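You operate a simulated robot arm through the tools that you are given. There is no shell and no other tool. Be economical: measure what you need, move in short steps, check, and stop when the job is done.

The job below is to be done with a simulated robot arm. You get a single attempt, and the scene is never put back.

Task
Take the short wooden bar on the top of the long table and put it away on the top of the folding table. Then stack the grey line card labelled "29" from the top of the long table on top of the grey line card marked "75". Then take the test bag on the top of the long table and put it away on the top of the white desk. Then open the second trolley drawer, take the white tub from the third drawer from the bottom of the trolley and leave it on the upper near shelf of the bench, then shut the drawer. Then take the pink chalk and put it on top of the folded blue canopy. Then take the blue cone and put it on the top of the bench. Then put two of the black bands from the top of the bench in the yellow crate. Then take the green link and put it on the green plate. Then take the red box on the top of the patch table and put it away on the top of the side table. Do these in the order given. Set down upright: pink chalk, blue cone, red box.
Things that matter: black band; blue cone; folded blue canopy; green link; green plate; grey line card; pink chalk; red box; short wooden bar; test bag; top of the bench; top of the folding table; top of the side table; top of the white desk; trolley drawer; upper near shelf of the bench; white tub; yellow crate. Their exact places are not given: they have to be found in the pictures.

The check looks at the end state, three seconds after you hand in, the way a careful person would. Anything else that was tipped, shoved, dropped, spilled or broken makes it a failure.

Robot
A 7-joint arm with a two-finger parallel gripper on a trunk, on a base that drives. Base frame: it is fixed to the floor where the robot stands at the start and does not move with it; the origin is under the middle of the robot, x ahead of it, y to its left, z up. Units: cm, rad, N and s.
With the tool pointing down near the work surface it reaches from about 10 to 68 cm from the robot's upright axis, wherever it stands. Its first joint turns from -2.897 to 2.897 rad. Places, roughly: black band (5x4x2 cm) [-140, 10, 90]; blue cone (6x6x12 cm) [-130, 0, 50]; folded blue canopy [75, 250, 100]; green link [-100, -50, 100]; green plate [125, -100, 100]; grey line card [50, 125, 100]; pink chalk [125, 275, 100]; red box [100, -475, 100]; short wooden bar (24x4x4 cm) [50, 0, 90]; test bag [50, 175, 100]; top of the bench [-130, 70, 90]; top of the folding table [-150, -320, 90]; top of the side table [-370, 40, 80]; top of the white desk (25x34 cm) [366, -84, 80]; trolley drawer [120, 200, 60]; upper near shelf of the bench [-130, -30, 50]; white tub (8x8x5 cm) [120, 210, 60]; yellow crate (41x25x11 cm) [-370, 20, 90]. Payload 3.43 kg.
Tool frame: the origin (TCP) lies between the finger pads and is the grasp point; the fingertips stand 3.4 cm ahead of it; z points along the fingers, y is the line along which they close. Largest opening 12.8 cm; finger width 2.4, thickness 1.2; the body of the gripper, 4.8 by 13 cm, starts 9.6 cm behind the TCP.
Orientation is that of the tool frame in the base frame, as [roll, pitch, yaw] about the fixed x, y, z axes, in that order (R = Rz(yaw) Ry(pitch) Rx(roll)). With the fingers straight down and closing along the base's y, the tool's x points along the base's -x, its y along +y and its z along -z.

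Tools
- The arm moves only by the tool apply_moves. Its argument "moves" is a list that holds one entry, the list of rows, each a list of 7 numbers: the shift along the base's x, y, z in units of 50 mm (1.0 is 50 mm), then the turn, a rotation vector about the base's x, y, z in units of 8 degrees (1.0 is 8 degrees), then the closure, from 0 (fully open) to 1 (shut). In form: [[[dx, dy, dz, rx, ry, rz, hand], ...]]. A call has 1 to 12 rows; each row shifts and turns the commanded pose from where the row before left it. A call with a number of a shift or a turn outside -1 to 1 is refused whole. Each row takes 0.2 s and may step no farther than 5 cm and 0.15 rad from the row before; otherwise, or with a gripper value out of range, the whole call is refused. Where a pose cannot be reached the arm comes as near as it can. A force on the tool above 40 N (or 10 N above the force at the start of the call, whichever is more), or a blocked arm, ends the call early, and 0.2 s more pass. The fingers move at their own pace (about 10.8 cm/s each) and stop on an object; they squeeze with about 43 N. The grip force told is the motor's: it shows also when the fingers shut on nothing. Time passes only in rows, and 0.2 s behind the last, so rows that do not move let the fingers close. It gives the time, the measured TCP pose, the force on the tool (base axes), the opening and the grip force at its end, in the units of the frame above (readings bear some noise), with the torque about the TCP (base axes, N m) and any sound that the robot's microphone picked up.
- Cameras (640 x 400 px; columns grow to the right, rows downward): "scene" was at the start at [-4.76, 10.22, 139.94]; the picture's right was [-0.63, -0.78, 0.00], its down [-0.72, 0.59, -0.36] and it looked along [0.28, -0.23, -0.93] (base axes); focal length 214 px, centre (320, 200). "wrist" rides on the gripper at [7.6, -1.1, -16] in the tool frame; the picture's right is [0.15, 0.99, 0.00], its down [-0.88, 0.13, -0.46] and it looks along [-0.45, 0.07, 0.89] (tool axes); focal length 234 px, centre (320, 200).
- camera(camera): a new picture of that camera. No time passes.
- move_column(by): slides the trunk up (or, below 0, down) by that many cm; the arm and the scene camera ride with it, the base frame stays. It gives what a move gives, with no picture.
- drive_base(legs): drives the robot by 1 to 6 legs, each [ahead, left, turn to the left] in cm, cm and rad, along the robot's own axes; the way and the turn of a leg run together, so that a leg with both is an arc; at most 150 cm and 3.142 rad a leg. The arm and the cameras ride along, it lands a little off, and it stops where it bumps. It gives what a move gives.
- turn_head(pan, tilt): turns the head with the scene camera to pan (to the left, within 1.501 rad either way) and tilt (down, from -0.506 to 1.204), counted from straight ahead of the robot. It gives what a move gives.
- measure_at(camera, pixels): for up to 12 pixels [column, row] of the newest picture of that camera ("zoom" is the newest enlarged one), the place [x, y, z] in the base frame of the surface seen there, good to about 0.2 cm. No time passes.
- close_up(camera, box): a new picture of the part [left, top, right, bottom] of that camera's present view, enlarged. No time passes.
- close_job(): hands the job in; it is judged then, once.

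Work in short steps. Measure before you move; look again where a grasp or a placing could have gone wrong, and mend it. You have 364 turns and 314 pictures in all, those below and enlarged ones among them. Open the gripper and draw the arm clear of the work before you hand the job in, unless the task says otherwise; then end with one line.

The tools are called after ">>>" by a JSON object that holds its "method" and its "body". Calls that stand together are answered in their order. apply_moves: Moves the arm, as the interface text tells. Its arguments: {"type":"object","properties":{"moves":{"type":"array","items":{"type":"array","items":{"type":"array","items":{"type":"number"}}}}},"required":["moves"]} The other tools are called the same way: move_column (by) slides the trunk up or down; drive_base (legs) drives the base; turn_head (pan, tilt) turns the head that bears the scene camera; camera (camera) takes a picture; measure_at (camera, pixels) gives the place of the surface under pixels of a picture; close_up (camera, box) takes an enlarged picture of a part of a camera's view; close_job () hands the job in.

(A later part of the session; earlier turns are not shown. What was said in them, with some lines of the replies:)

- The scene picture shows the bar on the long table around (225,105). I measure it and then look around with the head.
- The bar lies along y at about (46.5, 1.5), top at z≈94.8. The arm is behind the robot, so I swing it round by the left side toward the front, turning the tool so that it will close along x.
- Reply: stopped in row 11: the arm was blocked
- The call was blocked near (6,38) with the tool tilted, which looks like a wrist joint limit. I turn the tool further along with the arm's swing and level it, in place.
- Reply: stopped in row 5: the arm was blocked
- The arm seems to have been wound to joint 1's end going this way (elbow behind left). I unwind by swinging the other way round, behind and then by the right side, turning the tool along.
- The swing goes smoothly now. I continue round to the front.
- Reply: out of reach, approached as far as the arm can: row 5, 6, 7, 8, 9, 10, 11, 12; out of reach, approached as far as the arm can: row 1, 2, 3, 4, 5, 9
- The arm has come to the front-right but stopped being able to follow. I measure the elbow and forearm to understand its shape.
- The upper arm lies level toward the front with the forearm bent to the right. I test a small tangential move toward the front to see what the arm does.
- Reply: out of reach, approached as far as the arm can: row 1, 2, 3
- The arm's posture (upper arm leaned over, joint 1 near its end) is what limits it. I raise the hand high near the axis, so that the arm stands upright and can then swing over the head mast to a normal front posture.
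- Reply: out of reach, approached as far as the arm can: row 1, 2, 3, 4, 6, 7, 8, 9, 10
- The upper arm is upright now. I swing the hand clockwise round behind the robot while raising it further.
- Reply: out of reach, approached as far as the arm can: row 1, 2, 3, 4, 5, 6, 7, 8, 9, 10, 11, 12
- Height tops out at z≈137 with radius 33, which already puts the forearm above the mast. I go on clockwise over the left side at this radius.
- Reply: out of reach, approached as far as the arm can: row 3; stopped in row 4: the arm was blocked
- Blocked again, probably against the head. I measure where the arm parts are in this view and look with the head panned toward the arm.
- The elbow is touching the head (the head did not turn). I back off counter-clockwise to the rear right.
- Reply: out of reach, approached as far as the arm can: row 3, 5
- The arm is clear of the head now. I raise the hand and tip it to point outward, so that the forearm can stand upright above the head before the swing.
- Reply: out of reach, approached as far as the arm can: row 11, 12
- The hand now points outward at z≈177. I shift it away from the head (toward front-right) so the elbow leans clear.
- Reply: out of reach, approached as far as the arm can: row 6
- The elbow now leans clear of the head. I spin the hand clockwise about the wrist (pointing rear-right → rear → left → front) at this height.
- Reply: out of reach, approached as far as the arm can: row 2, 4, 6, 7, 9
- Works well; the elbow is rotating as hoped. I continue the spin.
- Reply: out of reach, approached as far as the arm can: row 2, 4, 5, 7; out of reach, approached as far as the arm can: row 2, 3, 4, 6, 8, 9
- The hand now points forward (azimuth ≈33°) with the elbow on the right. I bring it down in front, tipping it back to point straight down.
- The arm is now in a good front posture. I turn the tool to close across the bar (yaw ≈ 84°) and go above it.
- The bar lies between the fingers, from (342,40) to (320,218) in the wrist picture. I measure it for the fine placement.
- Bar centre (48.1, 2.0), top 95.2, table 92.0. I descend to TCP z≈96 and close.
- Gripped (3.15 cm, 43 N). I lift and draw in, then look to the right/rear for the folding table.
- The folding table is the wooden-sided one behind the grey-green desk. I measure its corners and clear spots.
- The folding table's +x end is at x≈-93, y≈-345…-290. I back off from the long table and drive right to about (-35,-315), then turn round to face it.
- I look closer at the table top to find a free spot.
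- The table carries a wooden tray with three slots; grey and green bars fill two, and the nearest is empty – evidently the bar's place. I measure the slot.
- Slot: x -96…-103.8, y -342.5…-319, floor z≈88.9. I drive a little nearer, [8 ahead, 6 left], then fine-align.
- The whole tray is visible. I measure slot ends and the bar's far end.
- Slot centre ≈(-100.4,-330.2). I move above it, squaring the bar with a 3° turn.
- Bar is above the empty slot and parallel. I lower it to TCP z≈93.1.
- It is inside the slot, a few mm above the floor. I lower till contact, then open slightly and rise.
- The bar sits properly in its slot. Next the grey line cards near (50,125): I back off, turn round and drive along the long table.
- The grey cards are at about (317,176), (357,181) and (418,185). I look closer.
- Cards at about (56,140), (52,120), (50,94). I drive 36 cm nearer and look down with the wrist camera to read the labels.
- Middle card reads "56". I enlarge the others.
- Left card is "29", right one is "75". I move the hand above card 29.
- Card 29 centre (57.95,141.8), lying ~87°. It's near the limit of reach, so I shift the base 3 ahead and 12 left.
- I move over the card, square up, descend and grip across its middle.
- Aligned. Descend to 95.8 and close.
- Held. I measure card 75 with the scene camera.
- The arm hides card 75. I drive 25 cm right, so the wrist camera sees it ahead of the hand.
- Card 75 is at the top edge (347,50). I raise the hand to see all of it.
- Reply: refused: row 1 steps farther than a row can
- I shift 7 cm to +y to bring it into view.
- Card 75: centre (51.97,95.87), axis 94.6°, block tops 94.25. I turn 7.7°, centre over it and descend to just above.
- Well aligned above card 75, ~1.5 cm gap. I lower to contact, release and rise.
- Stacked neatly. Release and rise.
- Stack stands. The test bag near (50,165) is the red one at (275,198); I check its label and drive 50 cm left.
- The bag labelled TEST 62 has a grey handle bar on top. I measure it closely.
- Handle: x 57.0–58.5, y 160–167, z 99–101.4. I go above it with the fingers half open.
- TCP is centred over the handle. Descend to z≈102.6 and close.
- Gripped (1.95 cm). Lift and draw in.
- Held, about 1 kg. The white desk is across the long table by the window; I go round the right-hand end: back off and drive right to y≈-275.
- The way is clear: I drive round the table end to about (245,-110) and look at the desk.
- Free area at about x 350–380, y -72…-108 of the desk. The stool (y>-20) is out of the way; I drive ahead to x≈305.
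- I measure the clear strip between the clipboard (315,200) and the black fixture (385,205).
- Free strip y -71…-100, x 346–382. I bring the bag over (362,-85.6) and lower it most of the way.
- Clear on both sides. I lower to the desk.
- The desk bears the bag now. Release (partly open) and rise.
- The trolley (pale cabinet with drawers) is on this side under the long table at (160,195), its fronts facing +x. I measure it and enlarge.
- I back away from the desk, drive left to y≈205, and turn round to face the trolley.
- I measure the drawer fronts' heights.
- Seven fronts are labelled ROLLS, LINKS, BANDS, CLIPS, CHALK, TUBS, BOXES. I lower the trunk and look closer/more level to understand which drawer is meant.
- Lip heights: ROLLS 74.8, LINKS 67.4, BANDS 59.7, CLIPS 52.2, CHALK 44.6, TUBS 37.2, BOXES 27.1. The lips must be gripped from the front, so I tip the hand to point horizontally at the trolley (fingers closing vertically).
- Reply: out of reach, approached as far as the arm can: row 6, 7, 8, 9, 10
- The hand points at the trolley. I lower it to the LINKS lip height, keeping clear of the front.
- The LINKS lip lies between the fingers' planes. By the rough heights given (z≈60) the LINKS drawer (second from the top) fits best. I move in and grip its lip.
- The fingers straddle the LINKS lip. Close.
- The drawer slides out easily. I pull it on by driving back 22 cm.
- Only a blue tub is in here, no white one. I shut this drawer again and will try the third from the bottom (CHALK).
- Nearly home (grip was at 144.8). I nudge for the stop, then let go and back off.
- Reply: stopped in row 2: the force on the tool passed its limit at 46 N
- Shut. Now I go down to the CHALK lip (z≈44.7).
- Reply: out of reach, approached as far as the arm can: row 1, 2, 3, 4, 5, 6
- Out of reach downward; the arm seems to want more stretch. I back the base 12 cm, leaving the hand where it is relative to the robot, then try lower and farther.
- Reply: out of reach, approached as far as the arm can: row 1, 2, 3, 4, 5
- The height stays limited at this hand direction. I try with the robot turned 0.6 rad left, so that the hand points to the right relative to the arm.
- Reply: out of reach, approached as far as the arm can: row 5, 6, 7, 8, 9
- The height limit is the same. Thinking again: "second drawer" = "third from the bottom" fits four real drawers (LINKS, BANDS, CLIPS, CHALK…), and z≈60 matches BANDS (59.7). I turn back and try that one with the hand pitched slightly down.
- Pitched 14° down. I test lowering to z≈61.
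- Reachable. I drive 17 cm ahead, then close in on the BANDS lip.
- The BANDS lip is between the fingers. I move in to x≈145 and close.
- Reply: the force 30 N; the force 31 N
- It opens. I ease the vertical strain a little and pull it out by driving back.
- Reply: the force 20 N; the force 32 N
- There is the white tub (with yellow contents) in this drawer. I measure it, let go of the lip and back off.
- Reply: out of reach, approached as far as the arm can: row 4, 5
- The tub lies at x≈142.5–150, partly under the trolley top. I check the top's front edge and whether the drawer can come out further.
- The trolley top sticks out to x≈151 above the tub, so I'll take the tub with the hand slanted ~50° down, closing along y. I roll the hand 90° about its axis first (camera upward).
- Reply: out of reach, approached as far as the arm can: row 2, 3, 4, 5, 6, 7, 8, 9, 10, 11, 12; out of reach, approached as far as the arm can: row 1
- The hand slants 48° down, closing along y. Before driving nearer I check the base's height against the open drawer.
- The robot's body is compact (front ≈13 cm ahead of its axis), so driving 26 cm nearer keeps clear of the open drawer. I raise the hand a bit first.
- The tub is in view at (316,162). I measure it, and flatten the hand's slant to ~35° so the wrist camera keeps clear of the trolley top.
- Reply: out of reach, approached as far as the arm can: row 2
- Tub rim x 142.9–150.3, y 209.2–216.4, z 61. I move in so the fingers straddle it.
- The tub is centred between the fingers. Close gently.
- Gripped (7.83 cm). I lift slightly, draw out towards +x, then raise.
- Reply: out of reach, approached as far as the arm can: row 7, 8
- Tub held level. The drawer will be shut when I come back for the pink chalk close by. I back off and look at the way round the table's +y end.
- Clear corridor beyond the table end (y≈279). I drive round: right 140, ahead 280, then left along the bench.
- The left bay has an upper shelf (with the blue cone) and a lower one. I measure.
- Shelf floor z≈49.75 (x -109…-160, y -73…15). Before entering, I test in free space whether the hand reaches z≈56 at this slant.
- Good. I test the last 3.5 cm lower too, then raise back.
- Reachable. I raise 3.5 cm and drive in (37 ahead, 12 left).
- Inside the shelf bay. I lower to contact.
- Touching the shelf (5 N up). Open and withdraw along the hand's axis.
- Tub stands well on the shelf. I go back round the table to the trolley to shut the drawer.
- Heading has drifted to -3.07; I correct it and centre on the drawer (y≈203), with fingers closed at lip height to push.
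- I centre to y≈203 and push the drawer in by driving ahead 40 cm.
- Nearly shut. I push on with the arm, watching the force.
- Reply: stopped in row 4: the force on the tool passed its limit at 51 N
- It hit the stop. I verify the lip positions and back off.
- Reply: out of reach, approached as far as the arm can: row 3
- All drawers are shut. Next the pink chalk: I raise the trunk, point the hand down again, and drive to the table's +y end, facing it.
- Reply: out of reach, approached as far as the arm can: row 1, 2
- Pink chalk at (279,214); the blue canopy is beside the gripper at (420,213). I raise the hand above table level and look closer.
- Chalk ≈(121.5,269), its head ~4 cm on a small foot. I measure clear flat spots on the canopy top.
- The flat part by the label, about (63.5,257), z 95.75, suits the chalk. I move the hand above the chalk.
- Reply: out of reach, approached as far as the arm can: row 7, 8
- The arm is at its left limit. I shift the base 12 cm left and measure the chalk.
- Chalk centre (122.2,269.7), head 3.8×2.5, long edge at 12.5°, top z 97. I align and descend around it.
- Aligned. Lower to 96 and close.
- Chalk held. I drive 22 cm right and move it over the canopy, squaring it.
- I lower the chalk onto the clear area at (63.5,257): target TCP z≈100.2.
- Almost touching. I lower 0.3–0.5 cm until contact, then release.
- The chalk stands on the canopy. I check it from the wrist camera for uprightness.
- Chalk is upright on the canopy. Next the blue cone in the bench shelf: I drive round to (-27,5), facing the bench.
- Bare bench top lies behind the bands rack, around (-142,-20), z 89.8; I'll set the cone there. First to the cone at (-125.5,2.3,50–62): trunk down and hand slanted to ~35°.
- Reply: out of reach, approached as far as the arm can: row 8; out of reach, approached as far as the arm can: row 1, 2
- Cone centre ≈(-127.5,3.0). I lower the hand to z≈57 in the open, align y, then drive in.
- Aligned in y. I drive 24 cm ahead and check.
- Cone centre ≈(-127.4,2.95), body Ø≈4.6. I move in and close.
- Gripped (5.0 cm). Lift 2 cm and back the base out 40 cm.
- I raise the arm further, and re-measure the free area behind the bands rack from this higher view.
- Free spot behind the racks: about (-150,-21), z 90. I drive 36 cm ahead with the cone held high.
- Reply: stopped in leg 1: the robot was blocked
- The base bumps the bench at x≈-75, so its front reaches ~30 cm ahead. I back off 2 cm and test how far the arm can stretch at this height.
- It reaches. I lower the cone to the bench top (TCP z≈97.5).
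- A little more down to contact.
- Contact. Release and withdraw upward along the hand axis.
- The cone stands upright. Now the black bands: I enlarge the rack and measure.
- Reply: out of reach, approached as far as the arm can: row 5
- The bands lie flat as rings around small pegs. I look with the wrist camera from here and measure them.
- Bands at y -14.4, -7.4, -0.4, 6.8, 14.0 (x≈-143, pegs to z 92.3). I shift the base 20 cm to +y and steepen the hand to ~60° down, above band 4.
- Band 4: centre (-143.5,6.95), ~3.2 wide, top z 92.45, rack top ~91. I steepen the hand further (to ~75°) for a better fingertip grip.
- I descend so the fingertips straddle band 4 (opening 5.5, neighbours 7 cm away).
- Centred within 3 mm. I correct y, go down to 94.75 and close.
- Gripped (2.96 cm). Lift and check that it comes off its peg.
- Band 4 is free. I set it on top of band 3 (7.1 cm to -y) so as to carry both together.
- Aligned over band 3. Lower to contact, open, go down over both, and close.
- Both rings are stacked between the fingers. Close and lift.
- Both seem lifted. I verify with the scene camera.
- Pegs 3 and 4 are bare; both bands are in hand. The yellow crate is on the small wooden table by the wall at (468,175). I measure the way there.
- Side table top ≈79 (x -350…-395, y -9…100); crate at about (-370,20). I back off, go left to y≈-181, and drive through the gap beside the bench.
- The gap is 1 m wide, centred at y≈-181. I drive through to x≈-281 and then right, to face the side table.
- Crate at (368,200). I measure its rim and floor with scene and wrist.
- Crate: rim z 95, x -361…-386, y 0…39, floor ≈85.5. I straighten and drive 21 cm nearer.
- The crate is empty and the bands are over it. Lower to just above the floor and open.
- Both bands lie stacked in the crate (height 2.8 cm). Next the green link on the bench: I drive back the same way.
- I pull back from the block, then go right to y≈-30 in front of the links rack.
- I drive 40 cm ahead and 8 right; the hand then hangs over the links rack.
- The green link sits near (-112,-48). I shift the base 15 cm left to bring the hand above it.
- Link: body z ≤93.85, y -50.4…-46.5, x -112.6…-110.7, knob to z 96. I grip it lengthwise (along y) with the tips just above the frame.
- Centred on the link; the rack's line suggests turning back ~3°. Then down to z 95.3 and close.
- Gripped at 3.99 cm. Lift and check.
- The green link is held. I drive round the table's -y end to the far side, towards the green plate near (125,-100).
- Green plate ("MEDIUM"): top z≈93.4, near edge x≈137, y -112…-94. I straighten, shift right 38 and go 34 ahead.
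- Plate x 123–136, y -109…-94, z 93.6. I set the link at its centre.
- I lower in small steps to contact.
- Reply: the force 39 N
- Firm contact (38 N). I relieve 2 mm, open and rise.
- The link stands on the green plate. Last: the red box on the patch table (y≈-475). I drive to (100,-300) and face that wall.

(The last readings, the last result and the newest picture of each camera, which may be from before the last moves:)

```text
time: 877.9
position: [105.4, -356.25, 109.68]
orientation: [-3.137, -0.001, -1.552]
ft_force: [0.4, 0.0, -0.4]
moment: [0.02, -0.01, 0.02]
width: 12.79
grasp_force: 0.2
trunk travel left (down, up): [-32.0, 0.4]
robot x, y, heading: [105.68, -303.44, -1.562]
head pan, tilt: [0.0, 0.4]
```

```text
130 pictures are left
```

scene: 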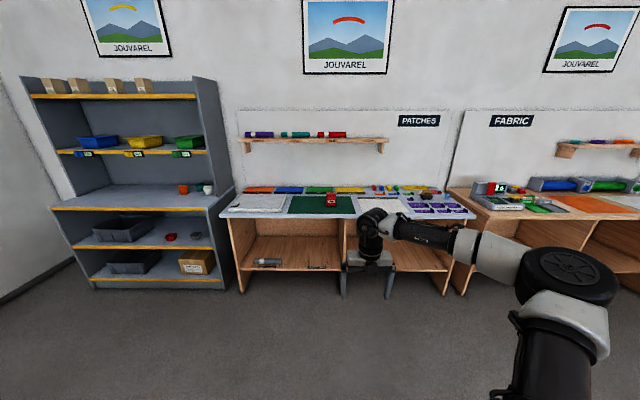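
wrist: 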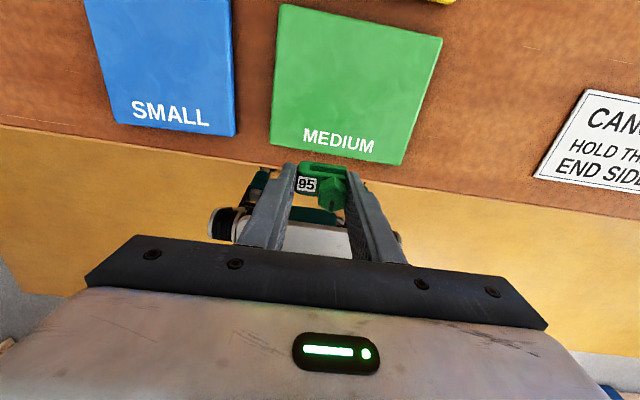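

>>> {"method": "close_up", "body": {"camera": "scene", "box": [220, 160, 480, 260]}}

>>> {"method": "measure_at", "body": {"camera": "scene", "pixels": [[331, 200], [325, 196], [338, 206], [300, 205], [240, 208], [250, 215], [450, 212], [345, 215]]}}

```text
2.46 times, centred on (350, 210) of scene
```

zoom: 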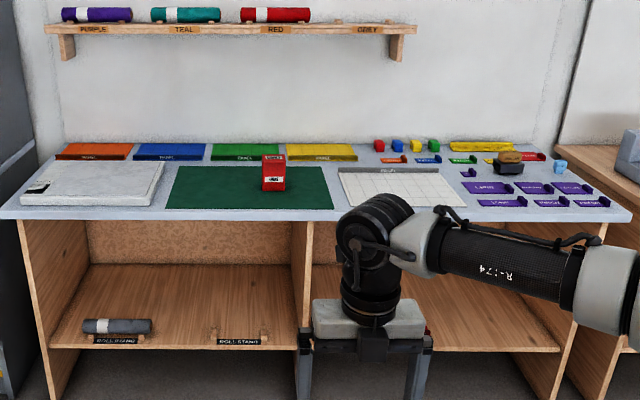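

```text
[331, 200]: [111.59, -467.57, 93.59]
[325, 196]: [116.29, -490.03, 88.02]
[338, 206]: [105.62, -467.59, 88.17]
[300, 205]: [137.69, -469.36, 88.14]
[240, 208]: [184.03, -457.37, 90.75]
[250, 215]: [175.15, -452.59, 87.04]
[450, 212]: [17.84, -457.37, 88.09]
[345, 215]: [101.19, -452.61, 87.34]
```

The red box stands on the green mat at about (110,-469), z 88–95. I drive 108 cm ahead, hand held high.

>>> {"method": "drive_base", "body": {"legs": [[108, 3, -0.008]]}}

>>> {"method": "camera", "body": {"camera": "wrist"}}

>>> {"method": "turn_head", "body": {"pan": 0, "tilt": 0.8}}

>>> {"method": "camera", "body": {"camera": "scene"}}

```text
time: 883.4
position: [110.54, -463.68, 109.42]
orientation: [-3.136, -0.002, -1.541]
ft_force: [-0.2, 0.1, -0.3]
moment: [0.0, 0.01, -0.01]
width: 12.82
grasp_force: 0.0
trunk travel left (down, up): [-32.0, 0.4]
robot x, y, heading: [109.72, -411.24, -1.548]
head pan, tilt: [0.0, 0.4]
```

```text
128 pictures are left
```

wrist: 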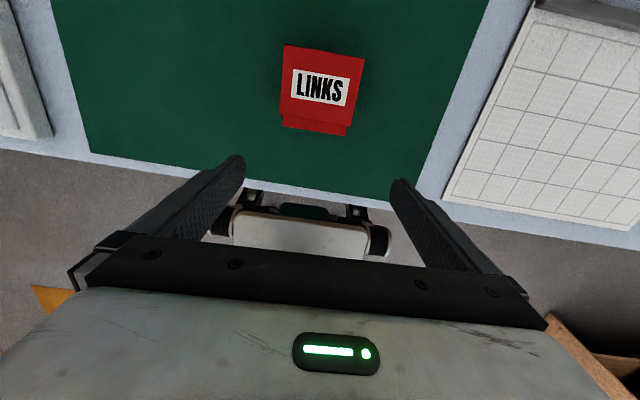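

```text
time: 884.3
position: [110.66, -463.66, 109.41]
orientation: [-3.136, -0.002, -1.541]
ft_force: [0.0, -0.9, -0.2]
moment: [0.01, -0.01, -0.02]
width: 12.81
grasp_force: 0.0
trunk travel left (down, up): [-32.0, 0.4]
robot x, y, heading: [110.16, -411.0, -1.551]
head pan, tilt: [0.0, 0.799]
```

```text
127 pictures are left
```

scene: 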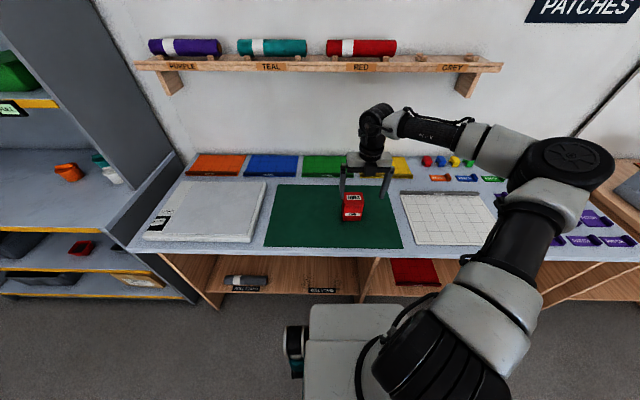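

>>> {"method": "close_up", "body": {"camera": "wrist", "box": [260, 30, 390, 150]}}

>>> {"method": "measure_at", "body": {"camera": "wrist", "pixels": [[288, 50], [362, 62], [352, 118], [285, 108], [283, 124], [344, 134], [322, 90], [325, 60], [315, 115], [314, 128], [250, 100]]}}

>>> {"method": "close_up", "body": {"camera": "scene", "box": [320, 170, 390, 240]}}

```text
3.33 times, centred on (325, 90) of wrist
```

zoom: 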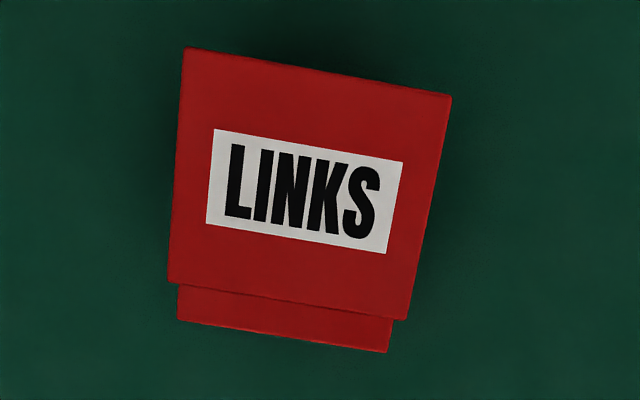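

```text
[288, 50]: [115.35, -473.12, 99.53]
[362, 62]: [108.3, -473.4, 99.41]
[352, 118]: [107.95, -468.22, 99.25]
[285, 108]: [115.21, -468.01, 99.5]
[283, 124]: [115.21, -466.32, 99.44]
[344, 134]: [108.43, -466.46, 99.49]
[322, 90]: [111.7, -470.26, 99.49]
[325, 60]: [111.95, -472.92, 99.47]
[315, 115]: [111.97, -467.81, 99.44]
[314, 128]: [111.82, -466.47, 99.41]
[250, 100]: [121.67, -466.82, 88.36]
```

```text
5.71 times, centred on (355, 205) of scene
```

zoom: 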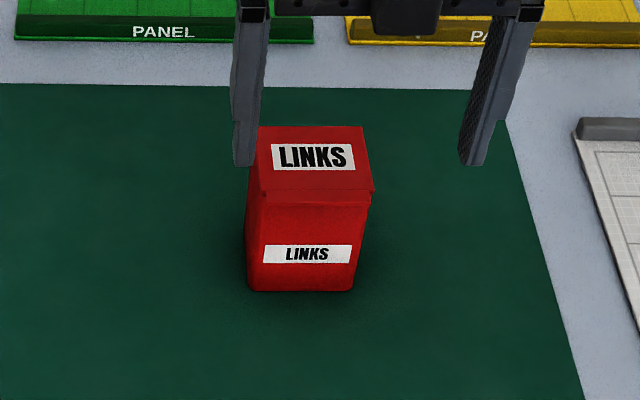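

The box (7×7×11, top z 99.5) seems to have a lid. I measure lid and body widths to choose the grip.

>>> {"method": "measure_at", "body": {"camera": "zoom", "pixels": [[264, 198], [372, 198], [264, 185], [370, 185], [252, 215], [364, 215], [250, 260], [358, 260], [252, 285], [350, 285], [310, 195], [310, 210]]}}

```text
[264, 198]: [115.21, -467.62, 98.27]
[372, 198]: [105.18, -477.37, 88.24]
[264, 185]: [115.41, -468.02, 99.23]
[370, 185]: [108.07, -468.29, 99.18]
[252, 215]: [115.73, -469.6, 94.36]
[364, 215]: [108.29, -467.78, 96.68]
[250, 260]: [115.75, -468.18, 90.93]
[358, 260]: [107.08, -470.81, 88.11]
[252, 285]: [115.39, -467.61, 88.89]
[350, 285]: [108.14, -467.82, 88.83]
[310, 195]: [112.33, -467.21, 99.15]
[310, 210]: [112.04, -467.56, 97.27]
```

Lid and body are flush. I go over its centre (111.8,-470), descend to z≈93.5 and grip the body across x.

>>> {"method": "apply_moves", "body": {"moves": [[[0.12, -0.63, 0, 0, 0, 0, 0], [0.12, -0.63, 0, 0, 0, 0, 0], [0, 0, -0.8, 0, 0, 0, 0], [0, 0, -0.4, 0, 0, 0, 0]]]}}

>>> {"method": "camera", "body": {"camera": "wrist"}}

```text
time: 885.3
position: [112.0, -469.95, 103.5]
orientation: [-3.137, -0.002, -1.541]
ft_force: [0.2, -0.6, -1.0]
moment: [0.0, -0.02, -0.01]
width: 12.83
grasp_force: 0.1
trunk travel left (down, up): [-32.0, 0.4]
robot x, y, heading: [110.22, -410.91, -1.553]
head pan, tilt: [0.0, 0.799]
```

```text
124 pictures are left
```

wrist: 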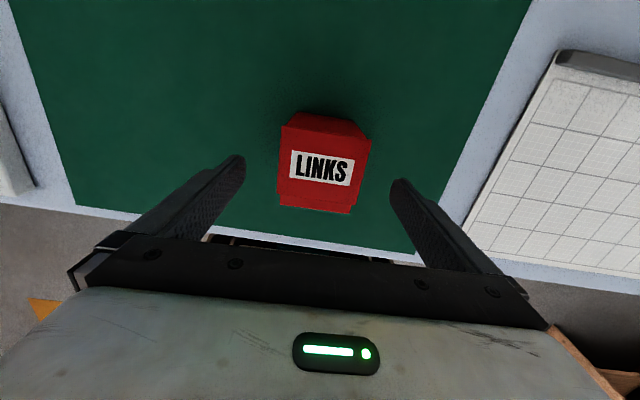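

Box is centred between the fingers. Descend and close.

>>> {"method": "apply_moves", "body": {"moves": [[[0, 0, -0.7, 0, 0, 0, 0], [0, 0, -0.7, 0, 0, 0, 0], [0, 0, -0.6, 0, 0, 0, 0], [0, 0, 0, 0, 0, 0, 0.3], [0, 0, 0, 0, 0, 0, 0.5], [0, 0, 0, 0, 0, 0, 1], [0, 0, 0, 0, 0, 0, 1]]]}}

>>> {"method": "apply_moves", "body": {"moves": [[[0, 0, 0.3, 0, 0, 0, 1], [0, 0, 0.6, 0, 0, 0, 1], [0, 0, 0.8, 0, 0, 0, 1], [0, 0, 0.8, 0, 0, 0, 1]]]}}

>>> {"method": "camera", "body": {"camera": "wrist"}}

>>> {"method": "close_up", "body": {"camera": "scene", "box": [310, 130, 430, 250]}}

```text
time: 886.9
position: [111.92, -470.0, 93.52]
orientation: [-3.136, -0.002, -1.542]
ft_force: [-0.1, 0.0, -0.4]
moment: [-0.03, 0.01, 0.01]
width: 7.77
grasp_force: 42.6
trunk travel left (down, up): [-32.0, 0.4]
robot x, y, heading: [109.93, -411.35, -1.549]
head pan, tilt: [0.0, 0.799]
```

```text
time: 887.9
position: [111.61, -469.97, 105.85]
orientation: [-3.14, -0.001, -1.542]
ft_force: [-0.2, 0.1, -1.0]
moment: [0.01, 0.0, 0.01]
width: 7.77
grasp_force: 42.8
trunk travel left (down, up): [-32.0, 0.4]
robot x, y, heading: [110.01, -411.49, -1.553]
head pan, tilt: [0.0, 0.799]
```

```text
123 pictures are left
```

wrist: 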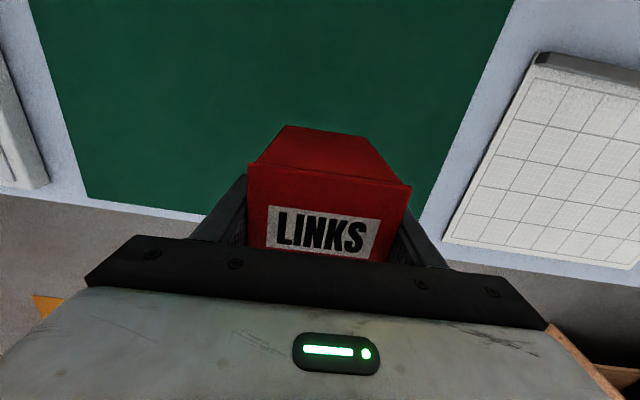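

```text
3.33 times, centred on (370, 190) of scene
```

zoom: 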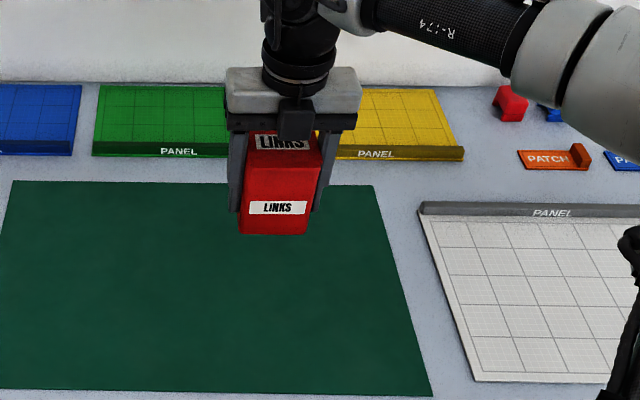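

The red box is held upright. I draw it in and drive to the gap beside the bench.

>>> {"method": "apply_moves", "body": {"moves": [[[0, 0.8, 0.2, 0, 0, 0, 1], [0, 0.8, 0.2, 0, 0, 0, 1]]]}}

>>> {"method": "drive_base", "body": {"legs": [[-120, 0, 0], [0, 0, -1.59], [130, 0, 0], [0, -110, 0]]}}

>>> {"method": "turn_head", "body": {"pan": 0, "tilt": 0.5}}

>>> {"method": "camera", "body": {"camera": "scene"}}

```text
time: 888.5
position: [111.67, -461.79, 107.82]
orientation: [-3.136, -0.003, -1.54]
ft_force: [0.8, 0.4, -1.2]
moment: [0.01, -0.01, -0.01]
width: 7.74
grasp_force: 42.7
trunk travel left (down, up): [-32.0, 0.4]
robot x, y, heading: [109.86, -411.23, -1.546]
head pan, tilt: [0.0, 0.799]
```

```text
time: 914.8
position: [-73.13, -186.53, 107.64]
orientation: [-3.136, -0.002, 3.141]
ft_force: [-0.1, -0.3, -1.9]
moment: [0.03, 0.01, 0.01]
width: 7.74
grasp_force: 43.0
trunk travel left (down, up): [-32.0, 0.4]
robot x, y, heading: [-22.42, -186.35, 3.13]
head pan, tilt: [0.0, 0.799]
```

```text
time: 915.6
position: [-73.04, -186.57, 107.73]
orientation: [-3.137, -0.003, 3.14]
ft_force: [-0.7, 0.3, -1.9]
moment: [0.0, -0.03, -0.01]
width: 7.76
grasp_force: 43.4
trunk travel left (down, up): [-32.0, 0.4]
robot x, y, heading: [-22.6, -186.5, 3.13]
head pan, tilt: [0.0, 0.499]
```

```text
121 pictures are left
```

scene: 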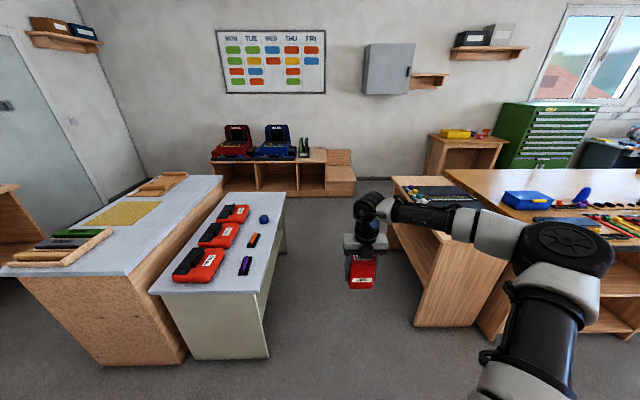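

Lined up with the gap. I drive through and on to the side table.

>>> {"method": "drive_base", "body": {"legs": [[0, -5, 0.011], [150, 0, 0], [110, 0, 0], [0, -150, 0], [0, -78, 0]]}}

>>> {"method": "turn_head", "body": {"pan": -0.1, "tilt": 0.7}}

>>> {"method": "camera", "body": {"camera": "scene"}}

>>> {"method": "camera", "body": {"camera": "wrist"}}

```text
time: 950.1
position: [-334.76, 37.3, 107.65]
orientation: [-3.135, -0.001, -3.122]
ft_force: [0.6, -0.6, -0.6]
moment: [-0.01, -0.02, 0.01]
width: 7.76
grasp_force: 42.9
trunk travel left (down, up): [-32.0, 0.4]
robot x, y, heading: [-284.14, 38.36, -3.128]
head pan, tilt: [0.0, 0.499]
```

```text
time: 950.8
position: [-334.96, 37.21, 107.7]
orientation: [-3.137, 0.0, -3.123]
ft_force: [0.4, 0.6, -1.6]
moment: [0.0, -0.03, 0.01]
width: 7.79
grasp_force: 42.7
trunk travel left (down, up): [-32.0, 0.4]
robot x, y, heading: [-284.19, 37.91, -3.132]
head pan, tilt: [-0.099, 0.7]
```

```text
120 pictures are left
```

scene: 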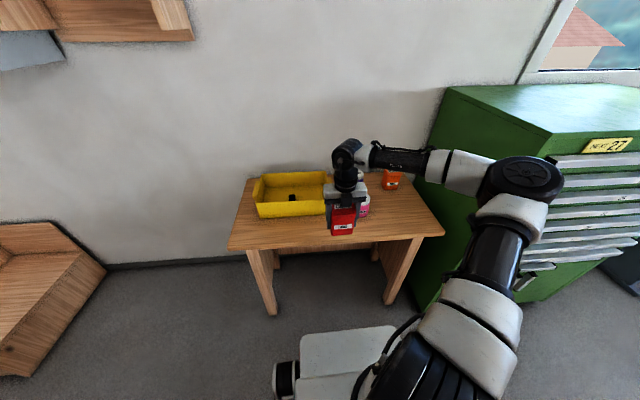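

```text
119 pictures are left
```

wrist: 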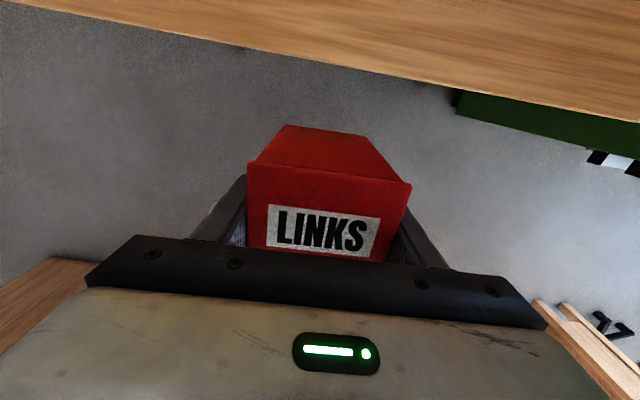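

>>> {"method": "close_up", "body": {"camera": "scene", "box": [220, 150, 450, 260]}}

>>> {"method": "measure_at", "body": {"camera": "scene", "pixels": [[366, 212], [366, 200], [390, 175], [390, 187], [400, 200], [410, 220], [420, 230], [385, 215], [380, 232], [442, 235], [415, 205], [405, 185]]}}

```text
2.78 times, centred on (335, 205) of scene
```

zoom: 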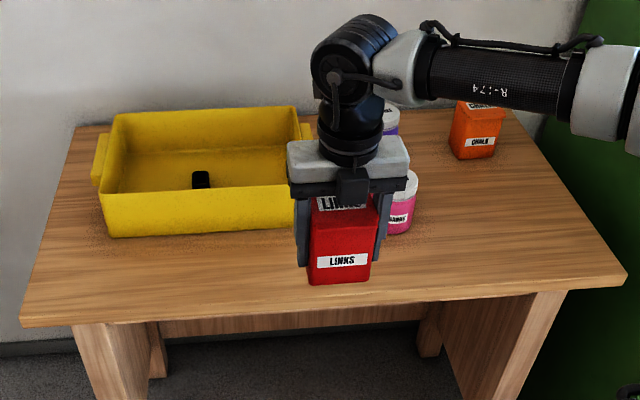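

```text
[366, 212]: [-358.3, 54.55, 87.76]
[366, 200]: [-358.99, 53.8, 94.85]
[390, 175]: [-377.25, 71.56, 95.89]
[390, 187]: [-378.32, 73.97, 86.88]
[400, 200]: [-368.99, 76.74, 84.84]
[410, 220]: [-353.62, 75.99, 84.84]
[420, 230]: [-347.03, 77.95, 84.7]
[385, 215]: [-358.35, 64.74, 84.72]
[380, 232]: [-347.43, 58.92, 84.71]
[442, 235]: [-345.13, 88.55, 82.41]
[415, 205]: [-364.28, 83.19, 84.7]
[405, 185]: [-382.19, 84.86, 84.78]
```

Free area about x -347…-372, y 62…92 on the side table. I check the green cabinet's nearness before driving.

>>> {"method": "measure_at", "body": {"camera": "scene", "pixels": [[425, 298], [550, 150], [520, 280], [470, 300], [440, 100], [560, 240]]}}

```text
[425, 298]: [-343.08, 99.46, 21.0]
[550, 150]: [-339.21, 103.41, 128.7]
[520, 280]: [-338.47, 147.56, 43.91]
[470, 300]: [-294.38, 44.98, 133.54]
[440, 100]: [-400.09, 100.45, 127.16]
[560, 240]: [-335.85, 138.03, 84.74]
```

The cabinet (y>103, x<-338) is close to the right, so I keep the base left and reach to the right. I drive 22 ahead and 6 right, then swing the hand to y≈70.

>>> {"method": "drive_base", "body": {"legs": [[22, -6, 0]]}}

>>> {"method": "apply_moves", "body": {"moves": [[[0, 0.9, 0, 0, 0, 0, 1], [0, 0.9, 0, 0, 0, 0, 1], [0, 0.9, 0, 0, 0, 0, 1], [0, 0.9, 0, 0, 0, 0, 1], [0, 0.9, 0, 0, 0, 0, 1], [0, 0.9, 0, 0, 0, 0, 1]]]}}

>>> {"method": "camera", "body": {"camera": "scene"}}

>>> {"method": "camera", "body": {"camera": "wrist"}}

```text
time: 952.6
position: [-357.35, 43.38, 107.72]
orientation: [-3.137, -0.002, -3.125]
ft_force: [-0.9, -0.1, -1.6]
moment: [0.01, -0.03, 0.0]
width: 7.78
grasp_force: 42.4
trunk travel left (down, up): [-32.0, 0.4]
robot x, y, heading: [-306.34, 44.26, -3.139]
head pan, tilt: [-0.099, 0.7]
```

```text
time: 954.0
position: [-357.11, 70.36, 107.73]
orientation: [-3.136, -0.003, -3.122]
ft_force: [1.1, -0.7, -2.0]
moment: [-0.02, -0.04, -0.04]
width: 7.78
grasp_force: 43.3
trunk travel left (down, up): [-32.0, 0.4]
robot x, y, heading: [-306.31, 44.14, -3.135]
head pan, tilt: [-0.099, 0.7]
```

```text
117 pictures are left
```

scene: 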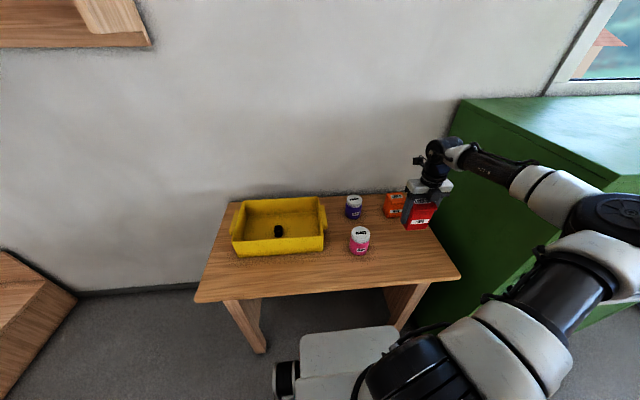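

```text
116 pictures are left
```

wrist: 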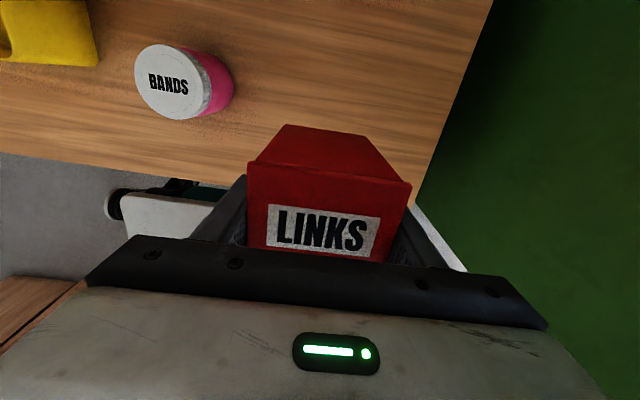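

Clear spot below. I move in 4 cm and lower the box to the table (target TCP z≈90).

>>> {"method": "apply_moves", "body": {"moves": [[[-0.4, 0, 0, 0, 0, 0, 1], [-0.4, 0, 0, 0, 0, 0, 1], [0, 0, -0.8, 0, 0, 0, 1], [0, 0, -0.8, 0, 0, 0, 1], [0, 0, -0.8, 0, 0, 0, 1], [0, 0, -0.6, 0, 0, 0, 1], [0, 0, -0.3, 0, 0, 0, 1], [0, 0, 0, 0, 0, 0, 1]]]}}

>>> {"method": "close_up", "body": {"camera": "scene", "box": [330, 150, 490, 280]}}

```text
time: 955.8
position: [-361.07, 70.21, 91.02]
orientation: [-3.136, -0.003, -3.124]
ft_force: [-0.1, -0.3, -1.7]
moment: [-0.01, 0.01, 0.03]
width: 7.8
grasp_force: 43.0
trunk travel left (down, up): [-32.0, 0.4]
robot x, y, heading: [-306.41, 44.38, -3.136]
head pan, tilt: [-0.099, 0.7]
```

```text
3.08 times, centred on (410, 215) of scene
```

zoom: 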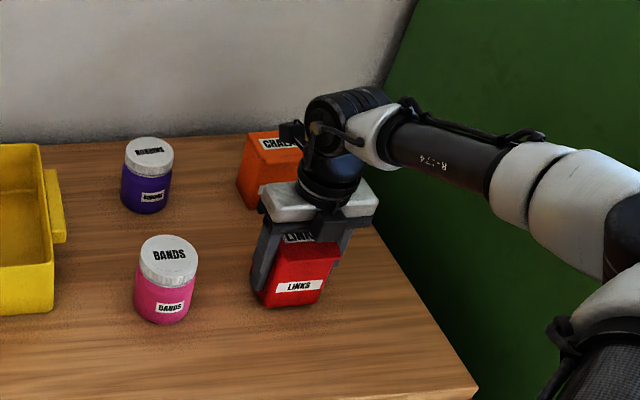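

Just above the table. I lower in small steps to contact.

>>> {"method": "apply_moves", "body": {"moves": [[[0, 0, -0.08, 0, 0, 0, 1], [0, 0, -0.06, 0, 0, 0, 1], [0, 0, -0.04, 0, 0, 0, 1], [0, 0, 0, 0, 0, 0, 1]]]}}

```text
time: 956.8
position: [-361.12, 70.31, 90.34]
orientation: [-3.137, -0.001, -3.124]
ft_force: [1.3, -0.5, -1.4]
moment: [-0.01, 0.01, 0.03]
width: 7.75
grasp_force: 42.7
trunk travel left (down, up): [-32.0, 0.4]
robot x, y, heading: [-306.73, 44.08, -3.134]
head pan, tilt: [-0.099, 0.7]
```

>>> {"method": "apply_moves", "body": {"moves": [[[0, 0, -0.05, 0, 0, 0, 1], [0, 0, -0.04, 0, 0, 0, 1], [0, 0, 0, 0, 0, 0, 1]]]}}

```text
time: 957.6
position: [-361.2, 70.34, 90.08]
orientation: [-3.141, -0.005, -3.126]
ft_force: [1.8, -0.5, 25.4]
moment: [0.62, -0.73, -0.07]
width: 7.77
grasp_force: 42.7
trunk travel left (down, up): [-32.0, 0.4]
robot x, y, heading: [-306.5, 44.15, -3.131]
head pan, tilt: [-0.099, 0.7]
```

Contact (25 N). I relieve slightly, open and rise straight up.

>>> {"method": "apply_moves", "body": {"moves": [[[0, 0, 0.03, 0, 0, 0, 1], [0, 0, 0, 0, 0, 0, 0.35], [0, 0, 0, 0, 0, 0, 0.15], [0, 0, 0.5, 0, 0, 0, 0.1], [0, 0, 0.8, 0, 0, 0, 0.1], [0, 0, 0.9, 0, 0, 0, 0.1], [0, 0, 0.9, 0, 0, 0, 0], [0.4, -0.2, 0.5, 0, 0, 0, 0], [0.8, -0.3, 0, 0, 0, 0, 0]]]}}

>>> {"method": "camera", "body": {"camera": "scene"}}

>>> {"method": "camera", "body": {"camera": "wrist"}}

```text
time: 959.6
position: [-355.22, 67.52, 108.2]
orientation: [-3.138, -0.001, -3.124]
ft_force: [0.3, 0.2, -0.3]
moment: [0.01, -0.02, -0.01]
width: 12.8
grasp_force: 0.0
trunk travel left (down, up): [-32.0, 0.4]
robot x, y, heading: [-306.41, 44.19, -3.132]
head pan, tilt: [-0.099, 0.7]
```

```text
114 pictures are left
```

scene: 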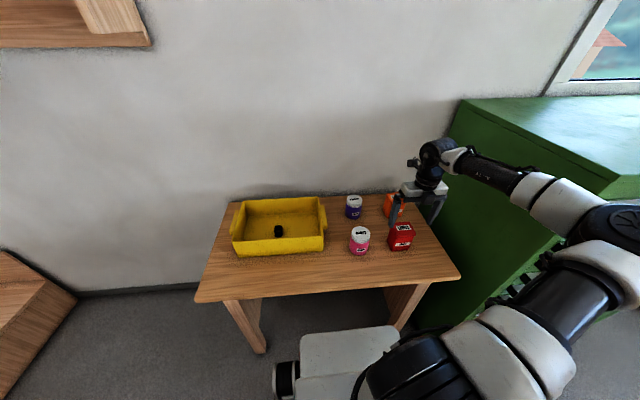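

```text
113 pictures are left
```

wrist: 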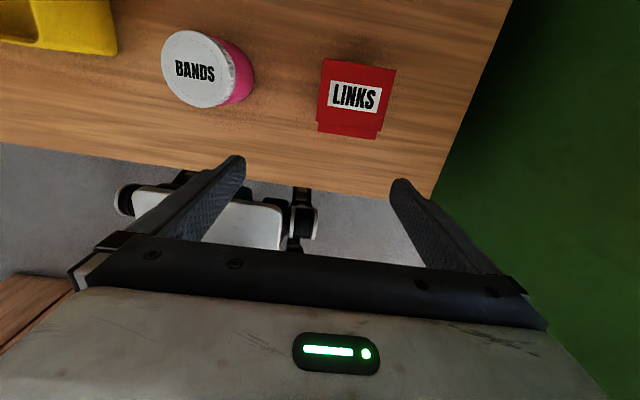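

The red box stands upright beside the jars. I draw the robot clear before handing in.

>>> {"method": "drive_base", "body": {"legs": [[-25, 0, 0]]}}

>>> {"method": "turn_head", "body": {"pan": -0.1, "tilt": 0.6}}

>>> {"method": "camera", "body": {"camera": "scene"}}

```text
time: 961.4
position: [-330.07, 67.68, 108.14]
orientation: [-3.137, -0.002, -3.123]
ft_force: [0.1, 0.0, -0.4]
moment: [0.03, -0.02, 0.01]
width: 12.81
grasp_force: 0.0
trunk travel left (down, up): [-32.0, 0.4]
robot x, y, heading: [-281.69, 44.48, -3.136]
head pan, tilt: [-0.099, 0.7]
```

```text
time: 962.1
position: [-330.19, 67.74, 108.07]
orientation: [-3.139, -0.001, -3.124]
ft_force: [0.3, -0.4, 0.1]
moment: [-0.02, -0.02, -0.03]
width: 12.8
grasp_force: 0.1
trunk travel left (down, up): [-32.0, 0.4]
robot x, y, heading: [-281.49, 44.6, -3.135]
head pan, tilt: [-0.099, 0.6]
```

```text
112 pictures are left
```

scene: 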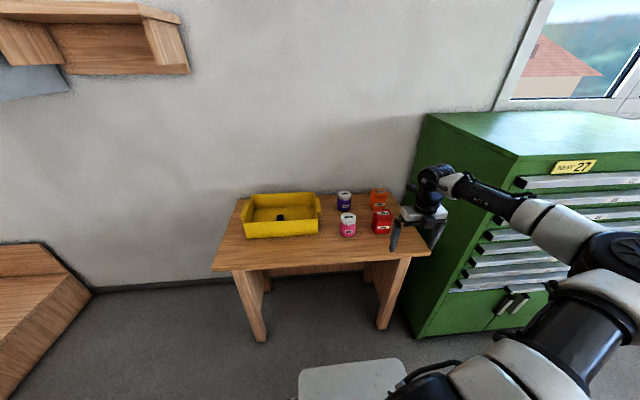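

All nine steps are done, the gripper is open and the arm is clear of the work; I hand the job in.

>>> {"method": "close_job", "body": {}}

```text
The job is handed in.
```

All nine steps were done in order and the job is handed in, with the drawer choice as the one uncertain point: the white tub was in the drawer labelled BANDS, the third of seven from the top, not the third from the bottom. I found it by first opening the LINKS drawer and shutting it again, then BANDS; I shut BANDS only after leaving the tub on the shelf.
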